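You operate a simulated robot arm through the tools that you are given. There is no shell and no other tool.

You run a simulated two-armed robot. Do the job below in one go: nothing can be reset, and whatever is moved stays where it is left.

Task
Couple the hose to port one and pump it up to 2 bar.
Fine: tap to FILL for it, back to SHUT after; vent stays shut.

It is judged by the outcome, as a careful person would: the job done as asked, and still so three seconds after it is handed in. It fails if anything else is knocked over, pushed out of place, dropped, spilled or broken.

Robot
Two 7-joint arms with two-finger grippers on one trunk that stands fixed in place. Base frame: the origin is at the foot of the trunk, x ahead of it, y to its left, z up. Readings come in m, degrees, newtons and seconds.
The left shoulder is at [0.039, 0.216, 1.402], the right one opposite. With the tool pointing down near the work surface each hand reaches from about 0.2 to 0.82 m from the base axis, measured 20 degrees to its own side. Payload 3.43 kg a hand.
The TCP of each hand is the grasp point between the finger pads, 0.02 m short of the fingertips. In the tool frame z runs along the fingers and y along their closing line. The gripper opens to 0.124 m; its body begins 0.093 m behind the TCP.
Orientation is that of the tool frame in the base frame, as [roll, pitch, yaw] about the fixed x, y, z axes, in that order (R = Rz(yaw) Ry(pitch) Rx(roll)). With the fingers straight down and closing along the base's y, the tool's x points along the base's -x, its y along +y and its z along -z.

Tools
- The arms move only by the tool arm_command. It takes "left_rows", "right_rows" or both (then of equal length, played together; a hand with none holds still); each is a list of rows, each a list of 7 numbers: the shift along the tool's x, y, z in m, then the turn, a rotation vector about the tool's x, y, z in degrees, then the finger opening in m, from 0 to 0.124. In form: [[dx, dy, dz, ax, ay, az, gripper], ...]. A call has 1 to 20 rows; each row is the pose to reach, as a shift and turn from the pose commanded when the call began, along the tool's axes at that moment. Each row takes 0.2 s and may step no farther than 0.05 m and 8.6 degrees from the row before; otherwise, or with a gripper value out of range, the whole call is refused. A pose out of reach is approached as far as the arm can. The call stops where the force on the tool passes 70 N (or 10 N more than at its start, if that is more) or the arm is blocked; 0.2 s more then pass. Each finger travels about 0.072 m/s and halts on what it meets, pressing with about 31 N; the grip force reading is that of the motor and also rises with nothing between the fingers. The clock runs only during rows and for 0.2 s after the last one: add rows that repeat a pose to give the fingers time. The reply holds the time, the measured pose of the TCP, the force on the tool along the base axes, the opening and the grip force, in the units named above and with some noise, with the torque about the TCP (base axes, N m) and any sound that the robot's microphone picked up.
- Cameras (640 x 400 px; columns grow to the right, rows downward): "scene" is now at [0.1515, -0.0131, 1.5935]; the picture's right is [-0.14, -0.99, 0.00], its down [-0.44, 0.06, -0.89] and it looks along [0.89, -0.12, -0.45] (base axes); focal length 301 px, centre (320, 200). "left" rides on the left gripper at [0.082, -0.014, -0.14] in its tool frame; the picture's right is [0.17, 0.99, 0.00], its down [-0.83, 0.14, -0.54] and it looks along [-0.53, 0.09, 0.84] (tool axes); focal length 243 px, centre (320, 200). "right" rides on the right gripper at [0.082, 0.014, -0.14] in its tool frame; the picture's right is [-0.17, 0.99, 0.00], its down [-0.83, -0.14, -0.54] and it looks along [-0.53, -0.09, 0.84] (tool axes); focal length 243 px, centre (320, 200). There is no depth. A picture from a camera that has moved, and an enlarged one, comes with that camera's place and axes in the base frame and with its lens.
- camera(camera): a new picture of that camera. No time passes.
- lift_body(by): moves the trunk up (or, below 0, down) by that many m; the arms and the scene camera ride with it, the base frame stays. It gives what a move gives, with no picture.
- pan_tilt(pan, tilt): turns the head with the scene camera to pan (to the left, within 80 degrees either way) and tilt (down, from -29 to 69), counted from straight ahead of the robot (the tilt from the chest, where the trunk bows). It gives what a move gives.
- zoom(camera, box): a new picture of the part [left, top, right, bottom] of that camera's present view, enlarged. No time passes.
- job_done(): hands the job in; it is judged then, once.

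Nothing tells you positions but the pictures and the camera data. Unless the task says otherwise, let go and move clear before handing in.

The tools are called after "Call:" as a command line: name --argument value ..., lists and objects as JSON in quotes. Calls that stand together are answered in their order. arm_command: Moves the arms, as the interface text tells. Its arguments: {"type":"object","properties":{"left_rows":{"type":"array","items":{"type":"array","items":{"type":"number"}}},"right_rows":{"type":"array","items":{"type":"array","items":{"type":"number"}}}},"required":[]} The other tools are called the same way: lift_body (by) moves the trunk up or down; pan_tilt (pan, tilt) turns the head that bears the scene camera; camera (camera) takes a picture; zoom (camera, box) takes an enlarged picture of a part of a camera's view; job_done () hands the job in.

At the start:

```text
clock: 0.0
left_ee_pos: [0.4279, 0.0697, 1.481]
left_tool_rot: [-179.8, 0.0, -179.9]
left_contact_force: [-0.3, 0.5, 0.6]
left_moment: [0.01, 0.0, 0.01]
left_opening: 0.124
left_finger_force: 0.1
right_ee_pos: [0.5216, -0.2726, 1.4026]
right_tool_rot: [-180.0, 0.1, 180.0]
right_contact_force: [0.6, -0.3, -0.8]
right_moment: [0.0, 0.0, 0.02]
right_opening: 0.1241
right_finger_force: 0.1
trunk travel left (down, up): [-0.547, 0.043]
head pan, tilt (commanded): [-7.8, 26.5]
```

scene: 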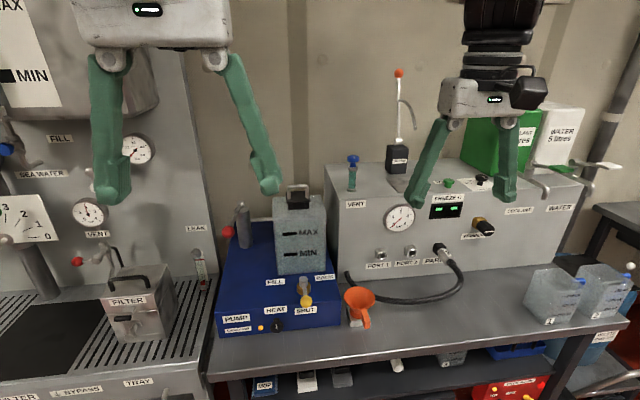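
right: 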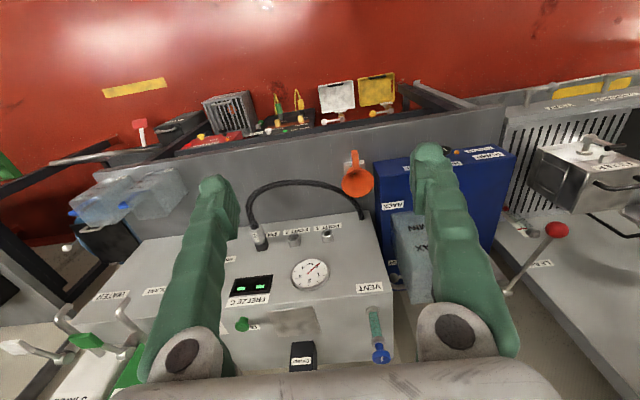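
left: 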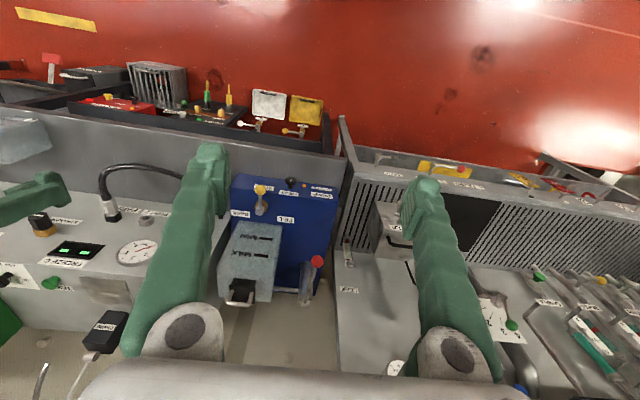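

I see a blue pump box with a reservoir (MAX/MIN), a FILL/SHUT/BACK tap, a grey machine with a gauge, PORT 1, PORT 2, PARK with the hose on PARK, a vent valve, and a pump lever. I'll take closer pictures before moving anything.

Call:
zoom --camera "scene" --box '[330, 180, 530, 305]'

Call:
zoom --camera "scene" --box '[205, 170, 385, 350]'

Call:
zoom --camera "scene" --box '[320, 60, 600, 235]'

Call:
zoom --camera "scene" --box '[0, 100, 220, 400]'

```text
3.20 times, centred on (430, 242) of scene
camera zoom: at [0.1515, -0.0131, 1.5935], right [-0.14, -0.99, 0.0], down [-0.44, 0.06, -0.89], along [0.89, -0.12, -0.45], focal length 964 px, centre (-32, 64)
```

zoom: 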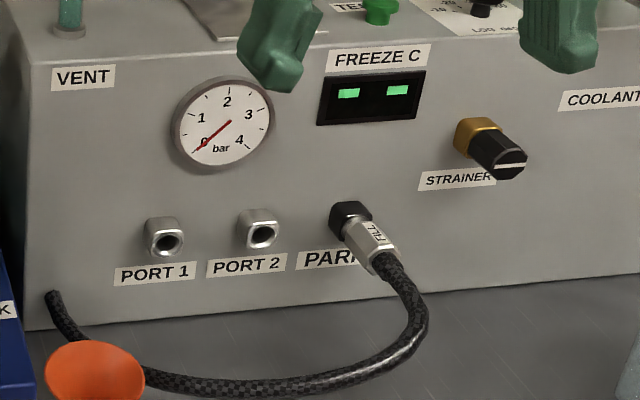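

```text
2.22 times, centred on (295, 260) of scene
camera zoom: at [0.1515, -0.0131, 1.5935], right [-0.14, -0.99, 0.0], down [-0.44, 0.06, -0.89], along [0.89, -0.12, -0.45], focal length 670 px, centre (376, 67)
```

zoom: 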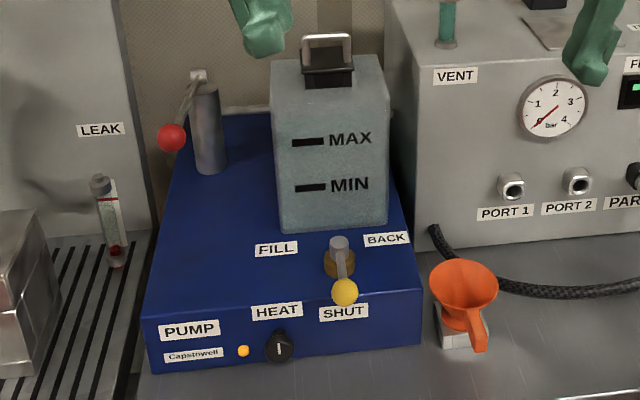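

```text
2.29 times, centred on (460, 148) of scene
camera zoom: at [0.1515, -0.0131, 1.5935], right [-0.14, -0.99, 0.0], down [-0.44, 0.06, -0.89], along [0.89, -0.12, -0.45], focal length 689 px, centre (0, 320)
```

zoom: 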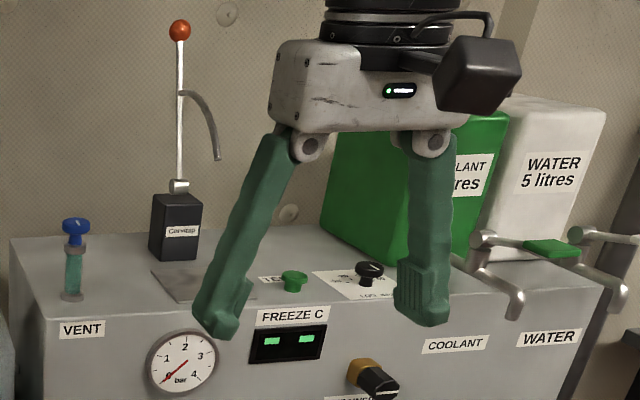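

```text
1.33 times, centred on (110, 250) of scene
camera zoom: at [0.1515, -0.0131, 1.5935], right [-0.14, -0.99, 0.0], down [-0.44, 0.06, -0.89], along [0.89, -0.12, -0.45], focal length 402 px, centre (600, 133)
```

zoom: 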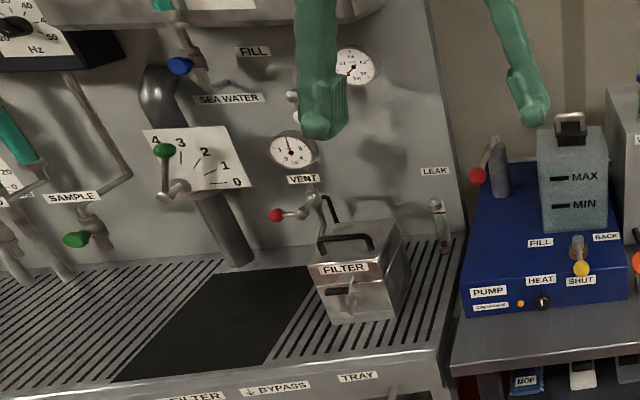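

Tap pointer sits at SHUT, the gauge reads 0 and the hose coupling is on PARK. I'll zoom in through the wrist cameras too, to fix positions by triangulation.

Call:
zoom --camera "right" --box '[220, 160, 420, 320]'

Call:
zoom --camera "left" --box '[200, 160, 360, 320]'

Call:
zoom --camera "scene" --box '[395, 215, 485, 305]'

Call:
zoom --camera "scene" --box '[265, 255, 345, 335]'

Call:
zoom --camera "scene" --box '[210, 180, 270, 255]'

Call:
zoom --camera "scene" --box '[335, 60, 425, 210]'

```text
2.50 times, centred on (320, 240) of right
camera zoom: at [0.4385, -0.258, 1.5422], right [0.17, 0.99, 0.0], down [0.83, -0.14, 0.54], along [0.53, -0.09, -0.84], focal length 606 px, centre (320, 100)
```

zoom: 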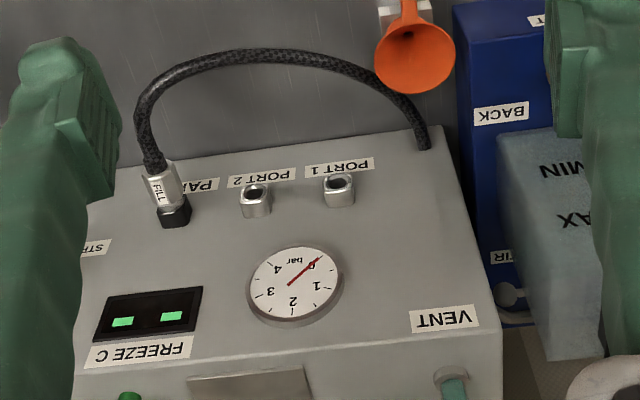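

```text
2.50 times, centred on (280, 240) of left
camera zoom: at [0.3458, 0.0576, 1.6197], right [-0.17, 0.99, 0.0], down [0.83, 0.14, 0.54], along [0.53, 0.09, -0.84], focal length 606 px, centre (420, 100)
```

zoom: 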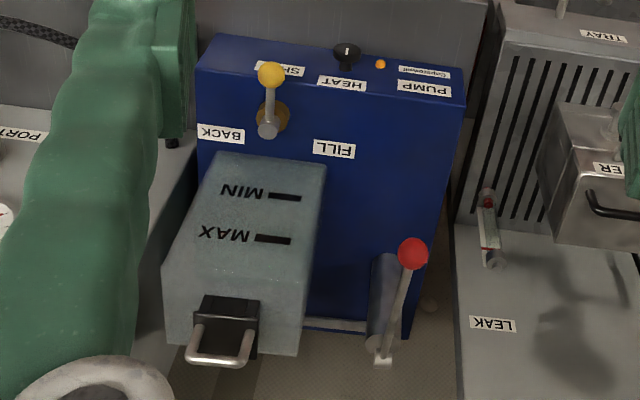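

```text
4.44 times, centred on (440, 260) of scene
camera zoom: at [0.1515, -0.0131, 1.5935], right [-0.14, -0.99, 0.0], down [-0.44, 0.06, -0.89], along [0.89, -0.12, -0.45], focal length 1339 px, centre (-213, -67)
```

zoom: 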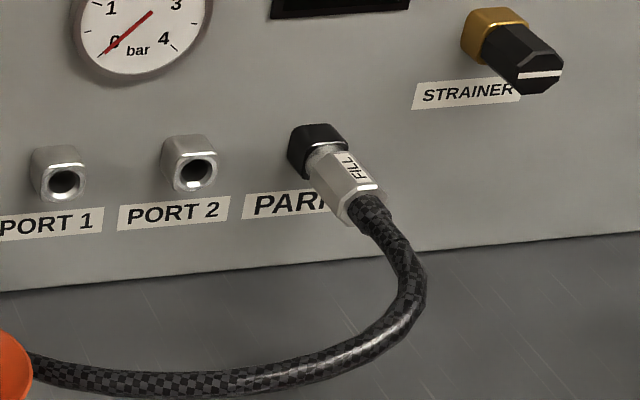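

```text
5.00 times, centred on (305, 295) of scene
camera zoom: at [0.1515, -0.0131, 1.5935], right [-0.14, -0.99, 0.0], down [-0.44, 0.06, -0.89], along [0.89, -0.12, -0.45], focal length 1507 px, centre (395, -275)
```

zoom: 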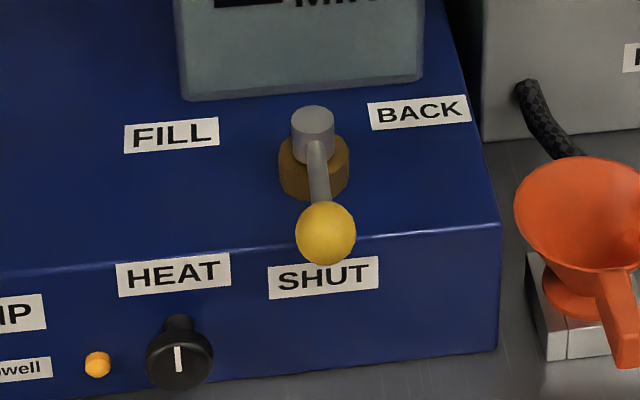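

```text
5.33 times, centred on (240, 218) of scene
camera zoom: at [0.1515, -0.0131, 1.5935], right [-0.14, -0.99, 0.0], down [-0.44, 0.06, -0.89], along [0.89, -0.12, -0.45], focal length 1607 px, centre (747, 107)
```

zoom: 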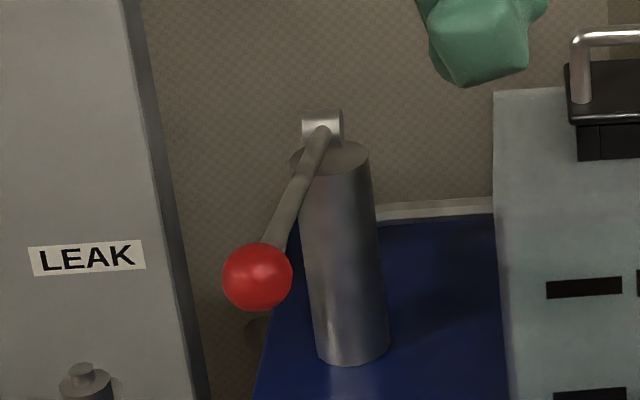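

```text
2.67 times, centred on (380, 135) of scene
camera zoom: at [0.1515, -0.0131, 1.5935], right [-0.14, -0.99, 0.0], down [-0.44, 0.06, -0.89], along [0.89, -0.12, -0.45], focal length 804 px, centre (160, 373)
```

zoom: 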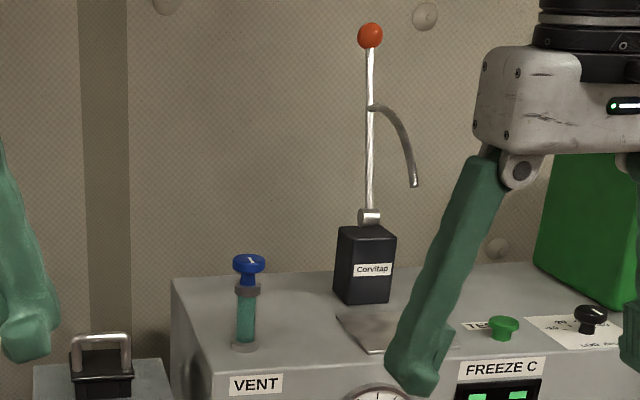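

Rough positions: gauge near (0.915, -0.365, 1.13), port 1 near (0.90, -0.317, 1.00), tap near (0.75, -0.05, 1.035), pump lever ball near (0.8, 0.125, 1.2). Lowering the trunk puts the shoulders at working height and gives a longer baseline for triangulation.

Call:
lift_body --by -0.2

Call:
camera --camera "scene"

Call:
camera --camera "left"

Call:
camera --camera "right"

```text
clock: 2.2
left_ee_pos: [0.4875, 0.0695, 1.1519]
left_tool_rot: [-179.8, -17.4, -179.9]
left_contact_force: [0.1, -0.9, -0.5]
left_moment: [0.01, -0.04, -0.01]
left_opening: 0.1239
left_finger_force: 0.1
right_ee_pos: [0.5473, -0.2727, 1.1071]
right_tool_rot: [-180.0, -11.6, 179.9]
right_contact_force: [-0.1, 0.4, 0.1]
right_moment: [0.01, 0.0, 0.03]
right_opening: 0.124
right_finger_force: 0.1
trunk travel left (down, up): [-0.347, 0.243]
head pan, tilt (commanded): [-7.8, 26.5]
```

```text
taken
camera scene: at [0.2381, -0.0131, 1.3746], right [-0.14, -0.99, 0.0], down [-0.44, 0.06, -0.89], along [0.89, -0.12, -0.45], focal length 301 px, centre (320, 200)
```

scene: 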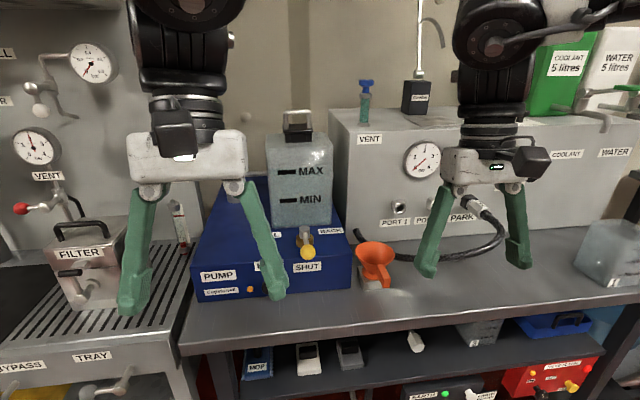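

```text
taken
camera left: at [0.4511, 0.0578, 1.3094], right [-0.16, 0.99, 0.05], down [0.95, 0.14, 0.27], along [0.26, 0.09, -0.96], focal length 243 px, centre (320, 200)
```

left: 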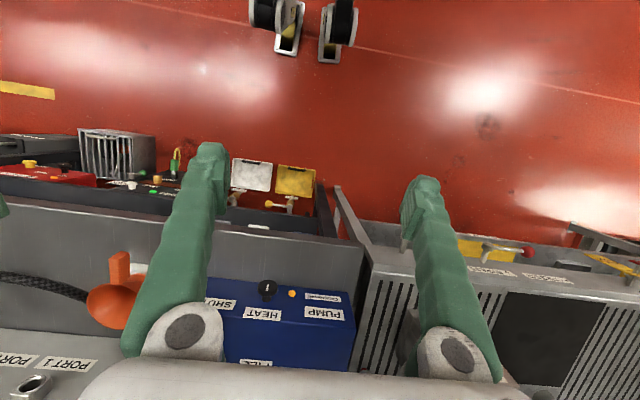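

```text
taken
camera right: at [0.4939, -0.2579, 1.2609], right [0.16, 0.99, -0.03], down [0.92, -0.14, 0.36], along [0.35, -0.09, -0.93], focal length 243 px, centre (320, 200)
```

right: 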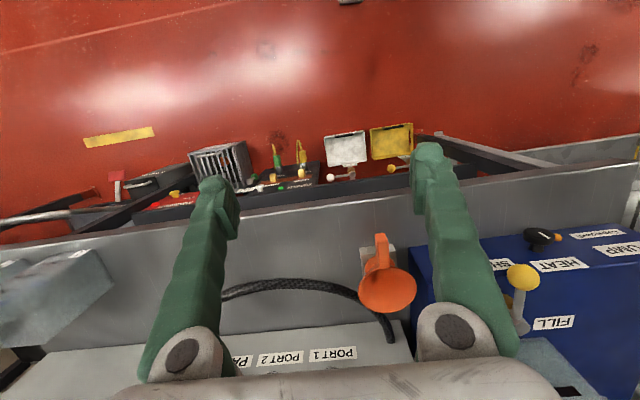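

The trunk bowed as it went down, so both hands have tipped. I'll move the left hand out to its side and the right hand back a little so they don't block the scene camera.

Call:
arm_command --left_rows '[[0, 0.045, -0.01, 0, 0, 0, 0.124], [0, 0.09, -0.02, 0, 0, 0, 0.124], [0, 0.135, -0.03, 0, 0, 0, 0.124], [0, 0.18, -0.03, 0, 0, 0, 0.124], [0, 0.22, -0.03, 0, 0, 0, 0.124]]' --right_rows '[[0, -0.045, 0, 0, 0, 0, 0.124], [0, -0.09, 0, 0, 0, 0, 0.124], [0, -0.135, 0, 0, 0, 0, 0.124], [0, -0.18, 0, 0, 0, 0, 0.124], [0, -0.22, 0, 0, 0, 0, 0.124]]'

Call:
camera --camera "scene"

Call:
zoom --camera "scene" --box '[190, 130, 370, 310]'

Call:
zoom --camera "scene" --box '[370, 130, 530, 280]'

```text
clock: 3.4
left_ee_pos: [0.5061, 0.2544, 1.1013]
left_tool_rot: [-179.8, -17.4, 180.0]
left_contact_force: [0.5, -0.4, 0.5]
left_moment: [0.02, 0.02, -0.01]
left_opening: 0.1242
left_finger_force: 0.1
left hand out of reach, approached as far as the arm can: row 1, 2, 3, 4, 5
right_ee_pos: [0.5705, -0.4724, 1.0544]
right_tool_rot: [179.9, -11.3, -179.9]
right_contact_force: [0.3, 0.2, -0.4]
right_moment: [0.01, 0.02, 0.01]
right_opening: 0.1242
right_finger_force: 0.1
right hand out of reach, approached as far as the arm can: row 1, 2, 3, 4, 5
trunk travel left (down, up): [-0.347, 0.243]
head pan, tilt (commanded): [-7.8, 26.5]
```

```text
taken
camera scene: at [0.2383, -0.0138, 1.3745], right [-0.13, -0.99, 0.0], down [-0.44, 0.06, -0.89], along [0.89, -0.12, -0.45], focal length 301 px, centre (320, 200)
```

scene: 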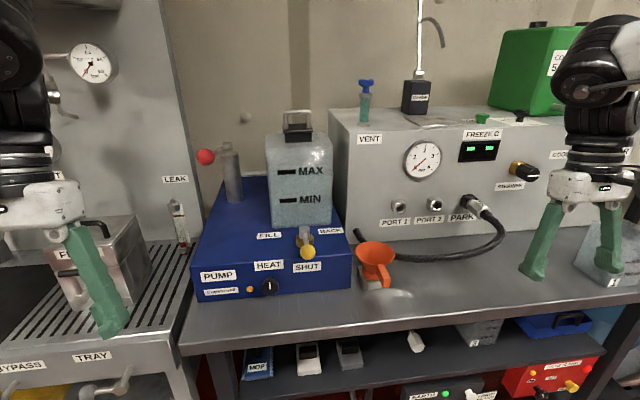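

```text
2.22 times, centred on (280, 220) of scene
camera zoom: at [0.2383, -0.0138, 1.3745], right [-0.13, -0.99, 0.0], down [-0.44, 0.06, -0.89], along [0.89, -0.12, -0.45], focal length 670 px, centre (409, 156)
```

zoom: 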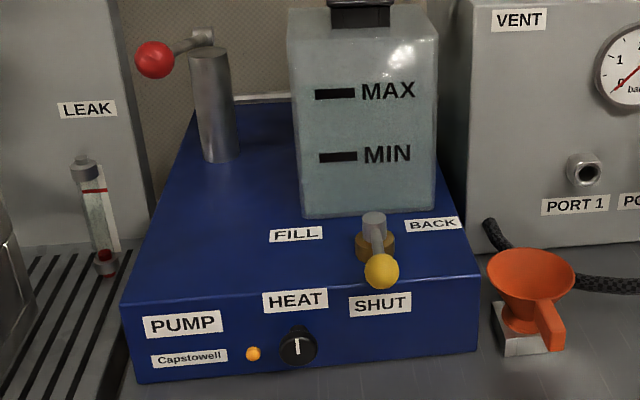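

```text
2.67 times, centred on (450, 205) of scene
camera zoom: at [0.2383, -0.0138, 1.3745], right [-0.13, -0.99, 0.0], down [-0.44, 0.06, -0.89], along [0.89, -0.12, -0.45], focal length 804 px, centre (-27, 187)
```

zoom: 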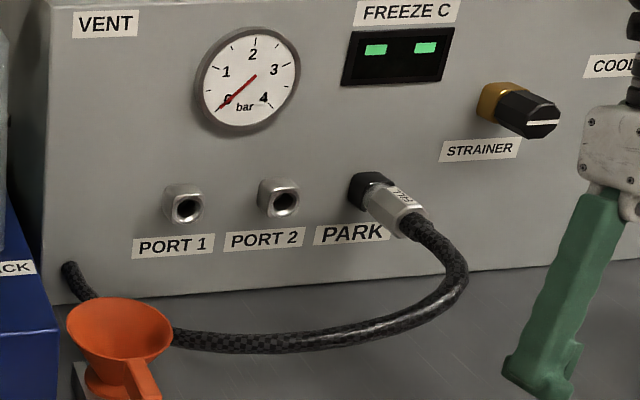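

Refined positions: pump lever ball (0.798, 0.124, 1.197), its pivot (1.057, 0.126, 1.14); tap ball (0.725, -0.055, 1.017), tap pivot (0.805, -0.057); port 1 mouth (0.890, -0.313, 1.01); parked coupling around (0.84 to 0.90, -0.51, 1.007); bench top about z 0.886. The hands report out of reach, so I'll bring them forward into the workable area.

Call:
arm_command --left_rows '[[-0.03, 0, 0.01, 0, 0, 0, 0.124], [-0.06, 0, 0.02, 0, 0, 0, 0.124], [-0.09, 0, 0.03, 0, 0, 0, 0.124]]' --right_rows '[[-0.03, 0, 0, 0, 0, 0, 0.124], [-0.06, 0, 0, 0, 0, 0, 0.124], [-0.09, 0, 0, 0, 0, 0, 0.124]]'

```text
clock: 4.2
left_ee_pos: [0.5857, 0.2548, 1.044]
left_tool_rot: [-179.8, -17.4, -180.0]
left_contact_force: [-0.2, 0.3, -0.3]
left_moment: [0.01, 0.04, 0.0]
left_opening: 0.124
left_finger_force: 0.1
right_ee_pos: [0.6412, -0.4601, 1.02]
right_tool_rot: [179.9, -10.9, 179.9]
right_contact_force: [-0.4, 0.2, -1.0]
right_moment: [-0.02, 0.06, 0.02]
right_opening: 0.1239
right_finger_force: 0.0
right hand out of reach, approached as far as the arm can: row 1, 2, 3
trunk travel left (down, up): [-0.347, 0.243]
head pan, tilt (commanded): [-7.8, 26.5]
```

The left hand is back in reach; the right one was limited, probably by wrist posture. I'll pitch the right hand forward, pivoting about its grasp point, to about 40° ahead of straight down.

Call:
arm_command --right_rows '[[0, 0, 0, 0, -8, 0, 0.124], [0, 0, 0, 0, -16, 0, 0.124], [0, 0, 0, 0, -24, 0, 0.124], [0, 0, 0, 0, -32, 0, 0.124], [0, 0, 0, 0, -40, 0, 0.124], [0, 0, 0, 0, -48, 0, 0.124]]'

Call:
camera --camera "scene"

Call:
camera --camera "right"

```text
clock: 5.6
left_ee_pos: [0.5836, 0.2538, 1.0468]
left_tool_rot: [-179.8, -17.3, 179.9]
left_contact_force: [-0.6, -0.5, 0.5]
left_moment: [0.03, -0.04, -0.03]
left_opening: 0.1239
left_finger_force: 0.1
right_ee_pos: [0.6383, -0.4609, 1.0227]
right_tool_rot: [179.9, 36.7, 180.0]
right_contact_force: [0.5, -0.2, -0.4]
right_moment: [0.02, 0.01, -0.02]
right_opening: 0.124
right_finger_force: 0.0
trunk travel left (down, up): [-0.347, 0.243]
head pan, tilt (commanded): [-7.8, 26.5]
```

```text
taken
camera scene: at [0.2372, -0.0142, 1.3748], right [-0.14, -0.99, 0.0], down [-0.44, 0.06, -0.89], along [0.89, -0.12, -0.45], focal length 301 px, centre (320, 200)
```

scene: 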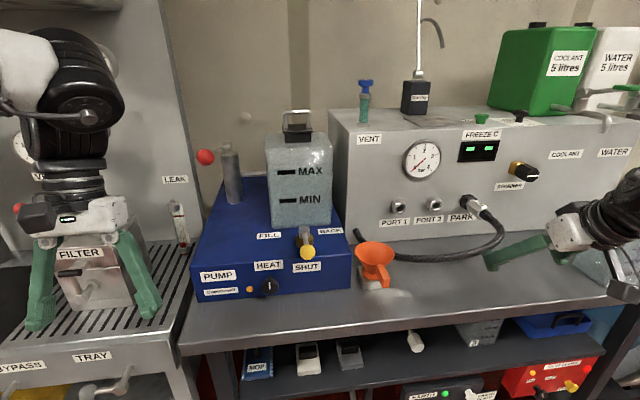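

```text
taken
camera right: at [0.4887, -0.4463, 1.0865], right [0.13, 0.99, 0.1], down [0.34, -0.14, 0.93], along [0.93, -0.09, -0.36], focal length 243 px, centre (320, 200)
```

right: 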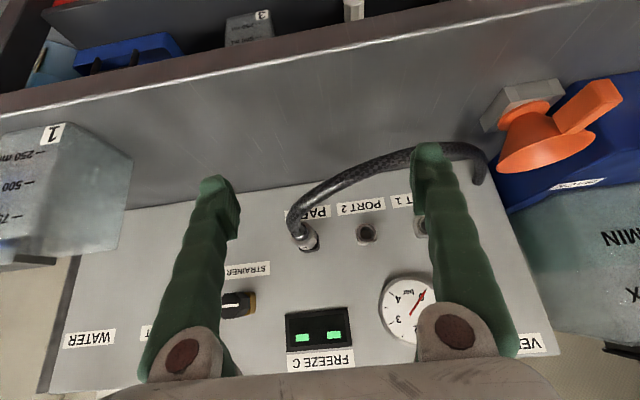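

The right hand is now well posed, and its camera sees the coupling between the fingers. I'll zoom in to fix the coupling's position and axis.

Call:
zoom --camera "right" --box '[250, 160, 450, 320]'

Call:
zoom --camera "right" --box '[260, 190, 350, 260]'

Call:
zoom --camera "scene" --box '[430, 170, 530, 270]'

```text
2.50 times, centred on (350, 240) of right
camera zoom: at [0.4887, -0.4463, 1.0865], right [0.13, 0.99, 0.1], down [0.34, -0.14, 0.93], along [0.93, -0.09, -0.36], focal length 606 px, centre (245, 100)
```

zoom: 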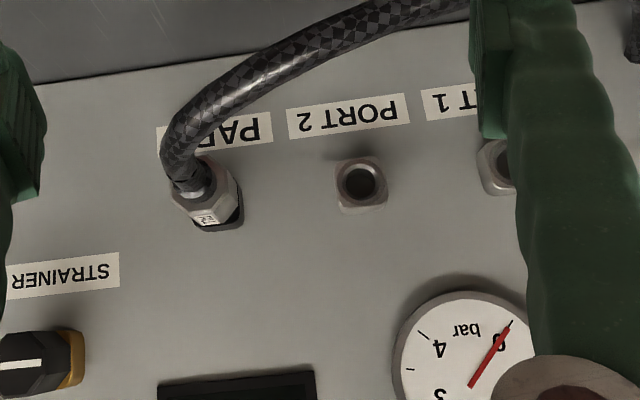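

```text
5.71 times, centred on (305, 225) of right
camera zoom: at [0.4887, -0.4463, 1.0865], right [0.13, 0.99, 0.1], down [0.34, -0.14, 0.93], along [0.93, -0.09, -0.36], focal length 1386 px, centre (406, 57)
```

zoom: 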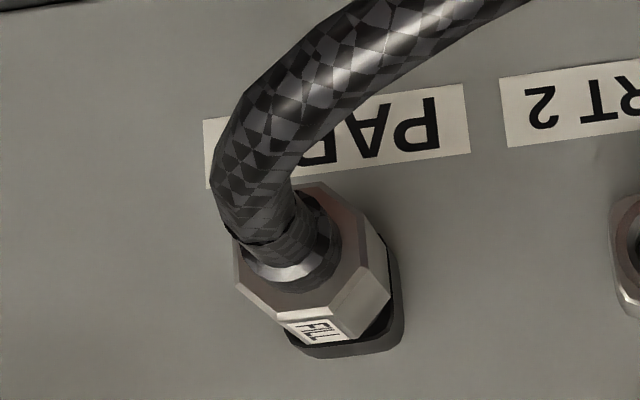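

```text
4.00 times, centred on (480, 220) of scene
camera zoom: at [0.2372, -0.0142, 1.3748], right [-0.14, -0.99, 0.0], down [-0.44, 0.06, -0.89], along [0.89, -0.12, -0.45], focal length 1205 px, centre (-320, 120)
```

zoom: 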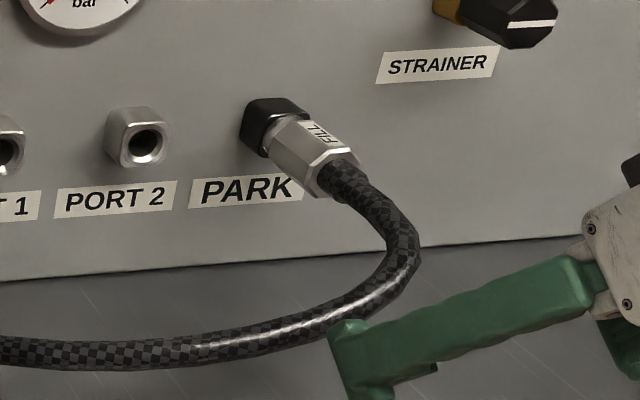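

The coupling's rear end is at about (0.832, -0.509, 1.008) and its axis runs straight out along -x. I'll move the right hand to a pre-grasp pose 0.10 m back along its approach line, with the fingers narrowed to clear PORT 2 and the STRAINER knob.

Call:
arm_command --right_rows '[[-0.03, -0.01, -0.01, 0, 0, 0, 0.115], [-0.065, -0.02, 0.0, 0, 0, 0, 0.105], [-0.1, -0.03, 0.015, 0, 0, 0, 0.09], [-0.13, -0.04, 0.03, 0, 0, 0, 0.075], [-0.163, -0.048, 0.0405, 0, 0, 0, 0.075], [-0.163, -0.048, 0.0405, 0, 0, 0, 0.075]]'

Call:
camera --camera "right"

Call:
camera --camera "scene"

```text
clock: 7.0
left_ee_pos: [0.5835, 0.2545, 1.0474]
left_tool_rot: [-179.8, -17.4, 179.9]
left_contact_force: [-0.6, -0.1, 0.5]
left_moment: [0.03, -0.04, 0.0]
left_opening: 0.1239
left_finger_force: 0.1
right_ee_pos: [0.7928, -0.5088, 1.0864]
right_tool_rot: [179.9, 36.5, 180.0]
right_contact_force: [-0.1, 0.2, 0.5]
right_moment: [0.0, -0.02, 0.02]
right_opening: 0.0748
right_finger_force: 0.1
trunk travel left (down, up): [-0.347, 0.243]
head pan, tilt (commanded): [-7.8, 26.5]
```

```text
taken
camera right: at [0.6436, -0.4943, 1.1504], right [0.13, 0.99, 0.1], down [0.35, -0.14, 0.93], along [0.93, -0.09, -0.36], focal length 243 px, centre (320, 200)
```

right: 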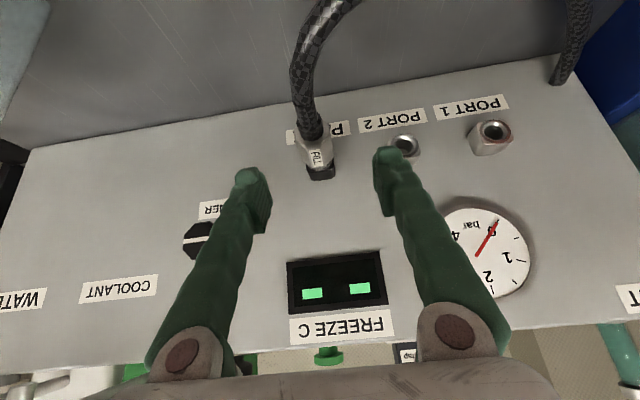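

```text
taken
camera scene: at [0.2373, -0.0135, 1.3747], right [-0.14, -0.99, 0.0], down [-0.44, 0.06, -0.89], along [0.89, -0.12, -0.45], focal length 301 px, centre (320, 200)
```

scene: 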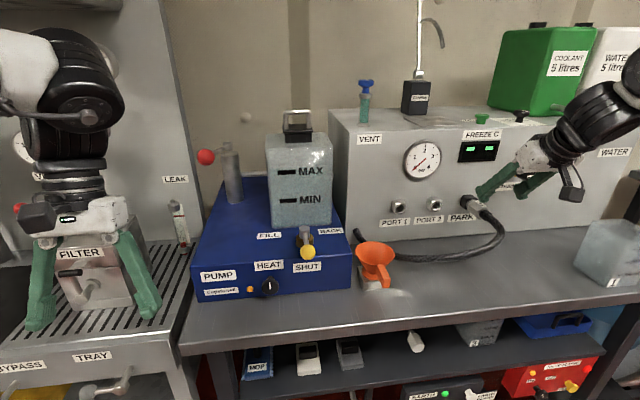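

Call:
zoom --camera "right" --box '[270, 100, 370, 200]'

Call:
zoom --camera "scene" --box '[430, 150, 540, 240]'

```text
4.00 times, centred on (320, 150) of right
camera zoom: at [0.6436, -0.4943, 1.1504], right [0.13, 0.99, 0.1], down [0.35, -0.14, 0.93], along [0.93, -0.09, -0.36], focal length 970 px, centre (320, 400)
```

zoom: 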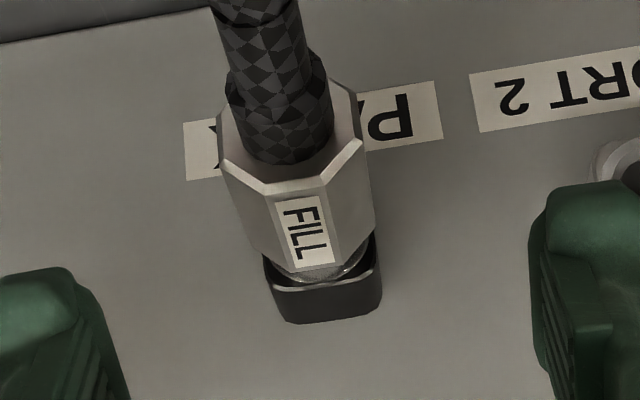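

```text
4.44 times, centred on (485, 195) of scene
camera zoom: at [0.2373, -0.0135, 1.3747], right [-0.14, -0.99, 0.0], down [-0.44, 0.06, -0.89], along [0.89, -0.12, -0.45], focal length 1339 px, centre (-413, 222)
```

zoom: 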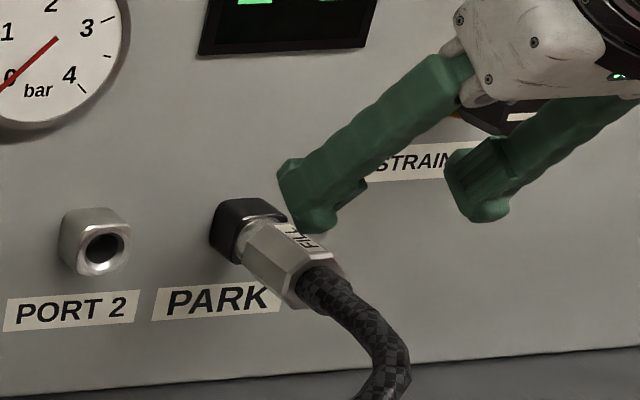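

The refined hex body runs from x = 0.832 to 0.870 at y about -0.511 and z 1.007, and the fingers straddle it cleanly. I'll advance along the approach line and close on it.

Call:
arm_command --right_rows '[[0, -0.001, 0.035, 0, 0, 0, 0.075], [0, -0.002, 0.07, 0, 0, 0, 0.075], [0, -0.002, 0.098, 0, 0, 0, 0.075], [0, -0.002, 0.098, 0, 0, 0, 0.075]]'

Call:
zoom --camera "right" --box '[220, 80, 420, 240]'

Call:
zoom --camera "scene" --box '[430, 150, 540, 240]'

```text
clock: 8.0
left_ee_pos: [0.583, 0.2555, 1.047]
left_tool_rot: [-179.8, -17.4, 180.0]
left_contact_force: [-0.3, -0.2, 0.3]
left_moment: [-0.04, -0.01, 0.0]
left_opening: 0.1239
left_finger_force: 0.1
right_ee_pos: [0.8519, -0.509, 1.0077]
right_tool_rot: [179.9, 36.5, 179.8]
right_contact_force: [-0.1, -0.6, 0.6]
right_moment: [0.03, 0.01, 0.02]
right_opening: 0.0751
right_finger_force: 0.0
trunk travel left (down, up): [-0.347, 0.243]
head pan, tilt (commanded): [-7.8, 26.5]
```

```text
2.50 times, centred on (320, 160) of right
camera zoom: at [0.702, -0.496, 1.0715], right [0.13, 0.99, 0.1], down [0.35, -0.14, 0.93], along [0.93, -0.09, -0.36], focal length 606 px, centre (320, 300)
```

zoom: 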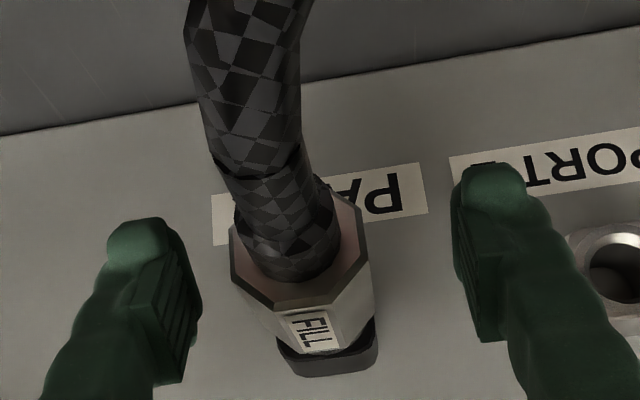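

```text
4.44 times, centred on (485, 195) of scene
camera zoom: at [0.2376, -0.0132, 1.3747], right [-0.14, -0.99, 0.0], down [-0.44, 0.06, -0.89], along [0.89, -0.12, -0.45], focal length 1339 px, centre (-413, 222)
```

zoom: 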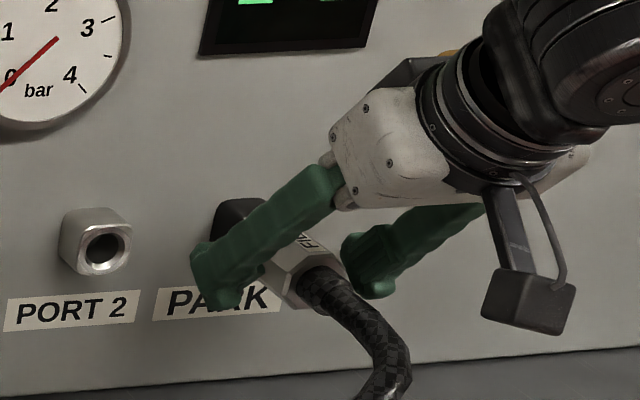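

Call:
arm_command --right_rows '[[0, -0.003, 0, 0, 0, 0, 0.06], [0, -0.003, 0, 0, 0, 0, 0.02], [0, -0.003, 0, 0, 0, 0, 0.02], [0, -0.003, 0, 0, 0, 0, 0.02], [0, -0.003, 0, 0, 0, 0, 0.02]]'

Call:
zoom --camera "right" --box '[220, 80, 420, 240]'

```text
clock: 9.2
left_ee_pos: [0.5847, 0.2547, 1.0457]
left_tool_rot: [-179.8, -17.4, -179.9]
left_contact_force: [0.5, 0.0, -0.2]
left_moment: [0.01, -0.03, 0.01]
left_opening: 0.1239
left_finger_force: 0.0
right_ee_pos: [0.8517, -0.5142, 1.0072]
right_tool_rot: [179.9, 36.4, 179.9]
right_contact_force: [-0.2, -5.3, -0.4]
right_moment: [-0.04, -0.07, -0.16]
right_opening: 0.0348
right_finger_force: 31.4
trunk travel left (down, up): [-0.347, 0.243]
head pan, tilt (commanded): [-7.8, 26.5]
```

```text
2.50 times, centred on (320, 160) of right
camera zoom: at [0.7024, -0.4996, 1.071], right [0.13, 0.99, 0.1], down [0.35, -0.14, 0.93], along [0.93, -0.09, -0.36], focal length 606 px, centre (320, 300)
```

zoom: 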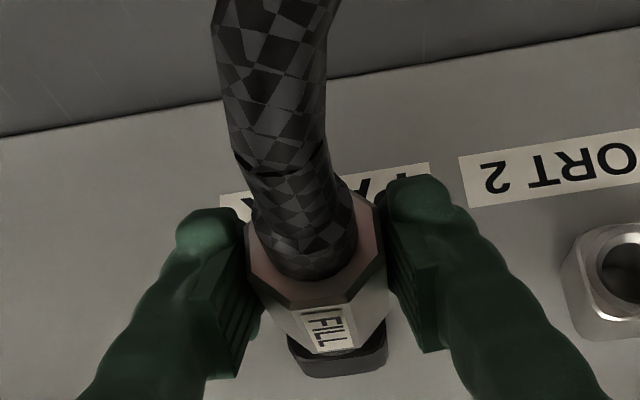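

Coupling gripped at 0.0348 m opening. I'll pull it straight back along -x in small steps and watch the force.

Call:
arm_command --right_rows '[[0.004, -0.003, -0.003, 0, 0, 0, 0.02], [0.008, -0.003, -0.006, 0, 0, 0, 0.02], [0.012, -0.003, -0.009, 0, 0, 0, 0.02], [0.016, -0.003, -0.012, 0, 0, 0, 0.02], [0.024, -0.003, -0.018, 0, 0, 0, 0.02]]'

Call:
zoom --camera "right" --box '[220, 80, 420, 240]'

Call:
zoom --camera "scene" --box '[430, 150, 540, 240]'

```text
clock: 10.4
left_ee_pos: [0.5843, 0.2556, 1.0459]
left_tool_rot: [-179.8, -17.4, -180.0]
left_contact_force: [0.6, -0.2, 0.5]
left_moment: [-0.01, -0.02, 0.0]
left_opening: 0.1242
left_finger_force: 0.0
right_ee_pos: [0.8223, -0.5162, 1.0061]
right_tool_rot: [179.9, 36.4, 180.0]
right_contact_force: [1.3, -1.0, -0.8]
right_moment: [-0.01, 0.04, 0.03]
right_opening: 0.0348
right_finger_force: 31.2
trunk travel left (down, up): [-0.347, 0.243]
head pan, tilt (commanded): [-7.8, 26.5]
```

```text
2.50 times, centred on (320, 160) of right
camera zoom: at [0.6725, -0.5025, 1.0718], right [0.13, 0.99, 0.1], down [0.35, -0.14, 0.93], along [0.93, -0.09, -0.36], focal length 606 px, centre (320, 300)
```

zoom: 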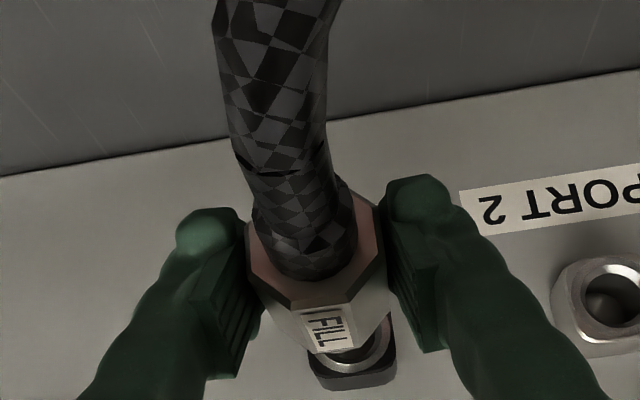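

```text
4.44 times, centred on (485, 195) of scene
camera zoom: at [0.2379, -0.0134, 1.3746], right [-0.14, -0.99, 0.0], down [-0.44, 0.06, -0.89], along [0.89, -0.12, -0.45], focal length 1339 px, centre (-413, 222)
```

zoom: 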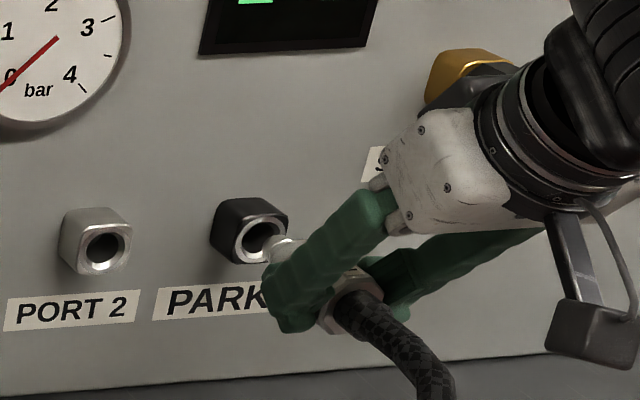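

It came free. I'll back off another 5 cm so the spigot clears, then measure PARK against PORT 1.

Call:
arm_command --right_rows '[[0.012, 0, -0.009, 0, 0, 0, 0.02], [0.024, 0, -0.018, 0, 0, 0, 0.02], [0.04, 0, -0.03, 0, 0, 0, 0.02]]'

Call:
camera --camera "scene"

Call:
zoom --camera "scene" --box '[370, 160, 520, 250]'

Call:
camera --camera "right"

```text
clock: 11.2
left_ee_pos: [0.5832, 0.2546, 1.0469]
left_tool_rot: [-179.9, -17.4, -180.0]
left_contact_force: [-0.2, 0.1, 0.3]
left_moment: [-0.01, 0.02, 0.02]
left_opening: 0.124
left_finger_force: 0.1
right_ee_pos: [0.7714, -0.5166, 1.009]
right_tool_rot: [180.0, 36.5, 180.0]
right_contact_force: [0.0, -0.2, -0.1]
right_moment: [-0.02, 0.01, 0.0]
right_opening: 0.0349
right_finger_force: 31.0
trunk travel left (down, up): [-0.347, 0.243]
head pan, tilt (commanded): [-7.8, 26.5]
```

```text
taken
camera scene: at [0.2374, -0.0135, 1.3747], right [-0.14, -0.99, 0.0], down [-0.44, 0.06, -0.89], along [0.89, -0.12, -0.45], focal length 301 px, centre (320, 200)
```

scene: 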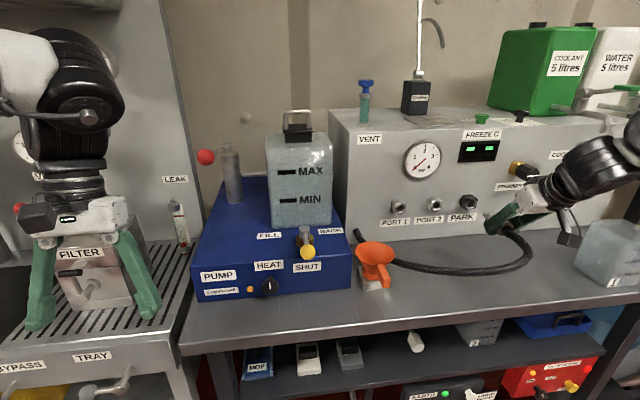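

```text
4.27 times, centred on (445, 205) of scene
camera zoom: at [0.2374, -0.0135, 1.3747], right [-0.14, -0.99, 0.0], down [-0.44, 0.06, -0.89], along [0.89, -0.12, -0.45], focal length 1286 px, centre (-213, 179)
```

zoom: 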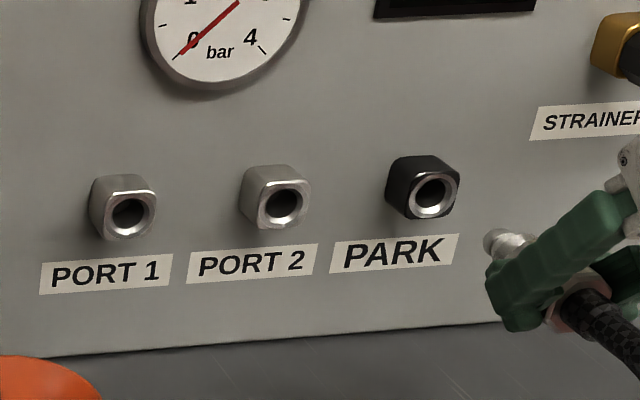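

```text
taken
camera right: at [0.6223, -0.5017, 1.0726], right [0.13, 0.99, 0.1], down [0.35, -0.14, 0.93], along [0.93, -0.09, -0.36], focal length 243 px, centre (320, 200)
```

right: 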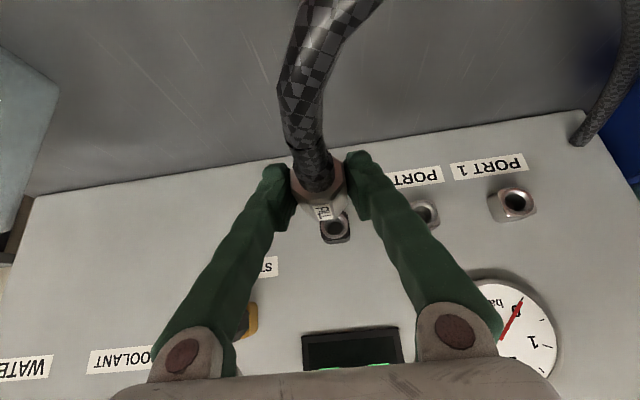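

Port spacing works out at 0.10 m, so PORT 1 sits 0.20 m left of PARK at the same height. I'll slide the coupling left 0.10 m first and check the hose against the orange funnel.

Call:
arm_command --right_rows '[[0, 0.025, 0, 0, 0, 0, 0.02], [0, 0.05, 0, 0, 0, 0, 0.02], [0, 0.075, 0, 0, 0, 0, 0.02], [0, 0.1, 0, 0, 0, 0, 0.02]]'

Call:
camera --camera "scene"

Call:
zoom --camera "scene" --box '[340, 160, 540, 300]'

```text
clock: 12.2
left_ee_pos: [0.5842, 0.2564, 1.0464]
left_tool_rot: [-179.8, -17.5, -179.9]
left_contact_force: [-0.5, -0.8, 0.1]
left_moment: [-0.01, 0.02, 0.0]
left_opening: 0.1241
left_finger_force: 0.0
right_ee_pos: [0.7731, -0.4158, 1.0089]
right_tool_rot: [180.0, 36.5, 180.0]
right_contact_force: [0.0, 0.4, 0.4]
right_moment: [0.03, 0.06, -0.03]
right_opening: 0.0349
right_finger_force: 31.0
trunk travel left (down, up): [-0.347, 0.243]
head pan, tilt (commanded): [-7.8, 26.5]
```

```text
taken
camera scene: at [0.2384, -0.0125, 1.3745], right [-0.14, -0.99, 0.0], down [-0.44, 0.06, -0.89], along [0.89, -0.12, -0.45], focal length 301 px, centre (320, 200)
```

scene: 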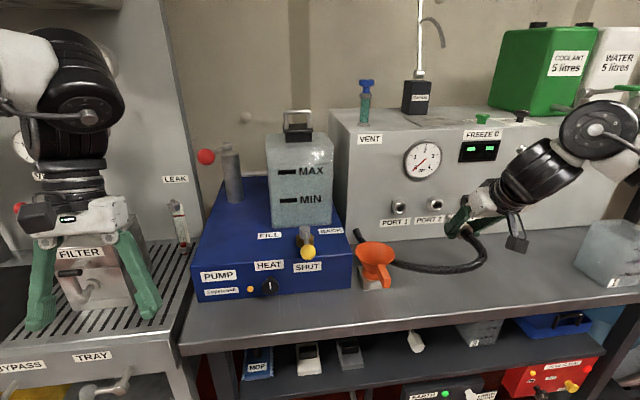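

```text
2.86 times, centred on (440, 230) of scene
camera zoom: at [0.2384, -0.0125, 1.3745], right [-0.14, -0.99, 0.0], down [-0.44, 0.06, -0.89], along [0.89, -0.12, -0.45], focal length 861 px, centre (-23, 114)
```

zoom: 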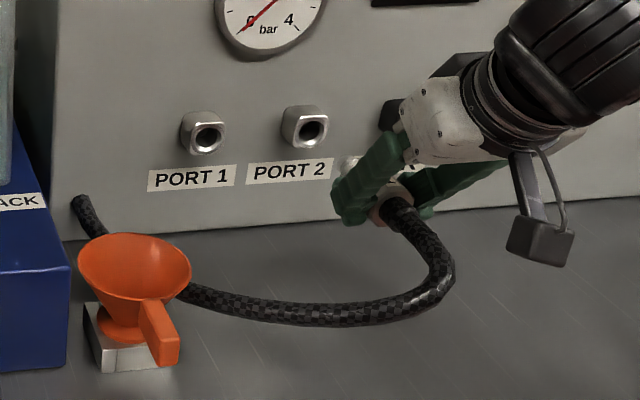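

The hose follows behind the funnel without touching it. I'll carry on left in two smaller moves to line up with PORT 1.

Call:
arm_command --right_rows '[[0, 0.02, 0, 0, 0, 0, 0.02], [0, 0.04, 0, 0, 0, 0, 0.02], [0, 0.06, 0, 0, 0, 0, 0.02]]'

Call:
zoom --camera "scene" --box '[340, 160, 540, 300]'

Call:
camera --camera "right"

```text
clock: 13.0
left_ee_pos: [0.5848, 0.2546, 1.0465]
left_tool_rot: [-179.9, -17.4, 180.0]
left_contact_force: [-0.6, 0.6, -0.6]
left_moment: [0.01, 0.01, 0.02]
left_opening: 0.1238
left_finger_force: 0.1
right_ee_pos: [0.7725, -0.3557, 1.008]
right_tool_rot: [180.0, 36.5, 179.9]
right_contact_force: [-0.5, -0.7, 0.3]
right_moment: [0.0, 0.03, 0.01]
right_opening: 0.0346
right_finger_force: 31.0
trunk travel left (down, up): [-0.347, 0.243]
head pan, tilt (commanded): [-7.8, 26.5]
```

```text
2.86 times, centred on (440, 230) of scene
camera zoom: at [0.2385, -0.0126, 1.3745], right [-0.14, -0.99, 0.0], down [-0.44, 0.06, -0.89], along [0.89, -0.12, -0.45], focal length 861 px, centre (-23, 114)
```

zoom: 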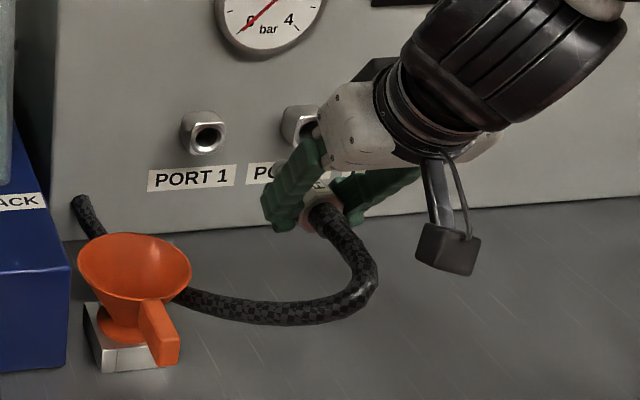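

```text
taken
camera right: at [0.6229, -0.3415, 1.0722], right [0.13, 0.99, 0.1], down [0.35, -0.14, 0.93], along [0.93, -0.09, -0.36], focal length 243 px, centre (320, 200)
```

right: 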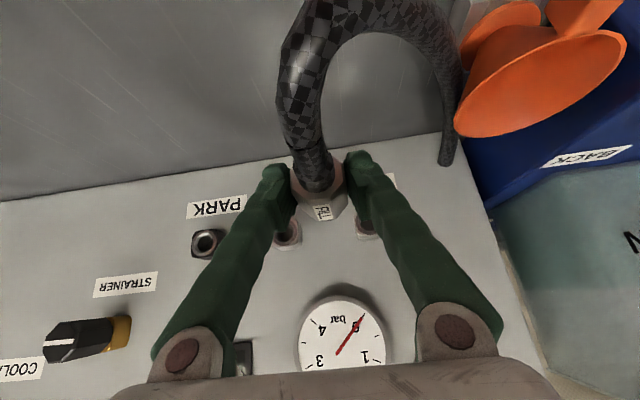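

Call:
arm_command --right_rows '[[0, 0.02, 0, 0, 0, 0, 0.02], [0.0006, 0.0415, 0.0008, 0, 0, 0, 0.02], [0.0006, 0.0415, 0.0008, 0, 0, 0, 0.02]]'

Call:
zoom --camera "scene" --box '[340, 160, 500, 300]'

Call:
zoom --camera "right" --box '[240, 120, 400, 260]'

```text
clock: 13.8
left_ee_pos: [0.5846, 0.2546, 1.046]
left_tool_rot: [-179.8, -17.3, 180.0]
left_contact_force: [-0.2, 0.3, 0.3]
left_moment: [0.03, -0.01, -0.01]
left_opening: 0.1242
left_finger_force: 0.1
right_ee_pos: [0.7732, -0.3154, 1.008]
right_tool_rot: [179.8, 36.5, 180.0]
right_contact_force: [0.0, 0.3, 0.4]
right_moment: [0.01, 0.03, -0.01]
right_opening: 0.035
right_finger_force: 31.1
trunk travel left (down, up): [-0.347, 0.243]
head pan, tilt (commanded): [-7.8, 26.5]
```

```text
2.86 times, centred on (420, 230) of scene
camera zoom: at [0.2382, -0.0138, 1.3746], right [-0.14, -0.99, 0.0], down [-0.44, 0.06, -0.89], along [0.89, -0.12, -0.45], focal length 861 px, centre (34, 114)
```

zoom: 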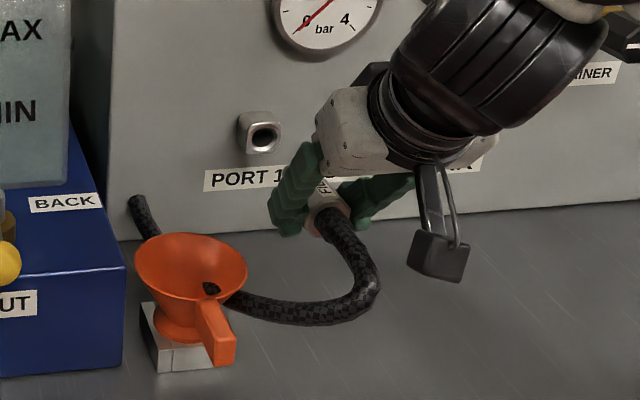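

```text
2.86 times, centred on (320, 190) of right
camera zoom: at [0.6229, -0.3009, 1.0712], right [0.13, 0.99, 0.1], down [0.35, -0.14, 0.93], along [0.93, -0.09, -0.36], focal length 693 px, centre (320, 229)
```

zoom: 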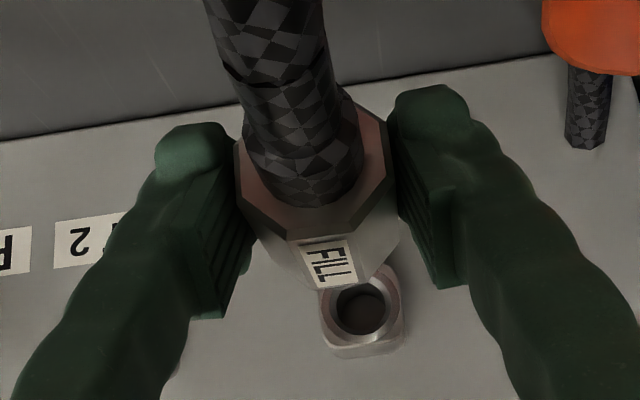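

The coupling lines up with the PORT 1 mouth in y and z, and the funnel hasn't moved. I'll push forward along +x, slowing as the spigot enters.

Call:
arm_command --right_rows '[[-0.0161, 0.0005, 0.0119, 0, 0, 0, 0.02], [-0.0322, 0.0005, 0.0237, 0, 0, 0, 0.02], [-0.0386, 0.0005, 0.0285, 0, 0, 0, 0.02], [-0.0427, 0.0005, 0.0314, 0, 0, 0, 0.02], [-0.0467, 0.0005, 0.0344, 0, 0, 0, 0.02]]'

Call:
zoom --camera "right" --box '[240, 120, 400, 260]'

Call:
zoom --camera "scene" --box '[340, 160, 500, 300]'

```text
clock: 15.0
left_ee_pos: [0.5834, 0.2538, 1.0457]
left_tool_rot: [-179.9, -17.5, 179.9]
left_contact_force: [0.8, 0.7, 0.4]
left_moment: [-0.01, 0.01, -0.01]
left_opening: 0.1241
left_finger_force: 0.1
right_ee_pos: [0.8308, -0.315, 1.0067]
right_tool_rot: [-179.9, 36.3, -180.0]
right_contact_force: [-0.9, 0.0, 0.4]
right_moment: [0.0, 0.04, 0.01]
right_opening: 0.0348
right_finger_force: 30.9
trunk travel left (down, up): [-0.347, 0.243]
head pan, tilt (commanded): [-7.8, 26.5]
```

```text
2.86 times, centred on (320, 190) of right
camera zoom: at [0.681, -0.3001, 1.0713], right [0.13, 0.99, 0.1], down [0.35, -0.14, 0.93], along [0.93, -0.09, -0.36], focal length 693 px, centre (320, 229)
```

zoom: 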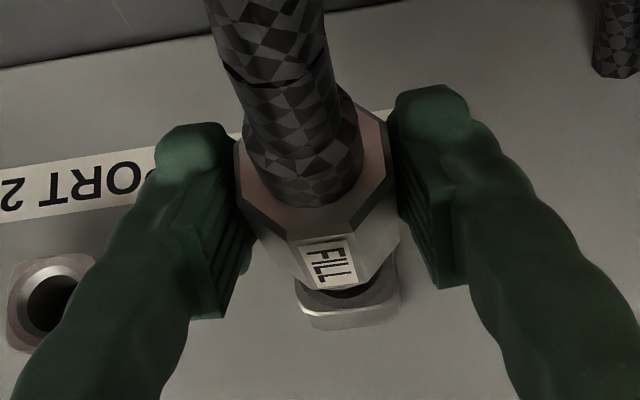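

```text
2.86 times, centred on (420, 230) of scene
camera zoom: at [0.2384, -0.0132, 1.3745], right [-0.14, -0.99, 0.0], down [-0.44, 0.06, -0.89], along [0.89, -0.12, -0.45], focal length 861 px, centre (34, 114)
```

zoom: 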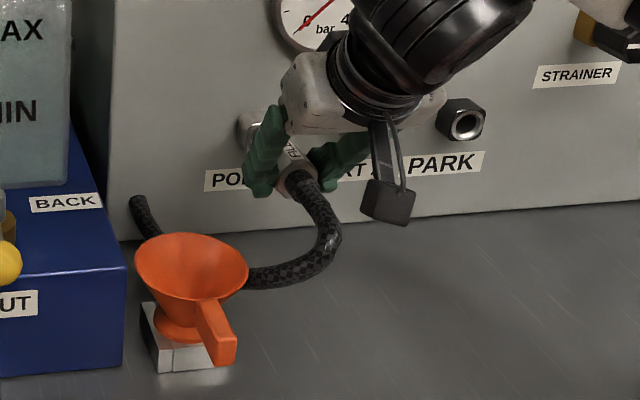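

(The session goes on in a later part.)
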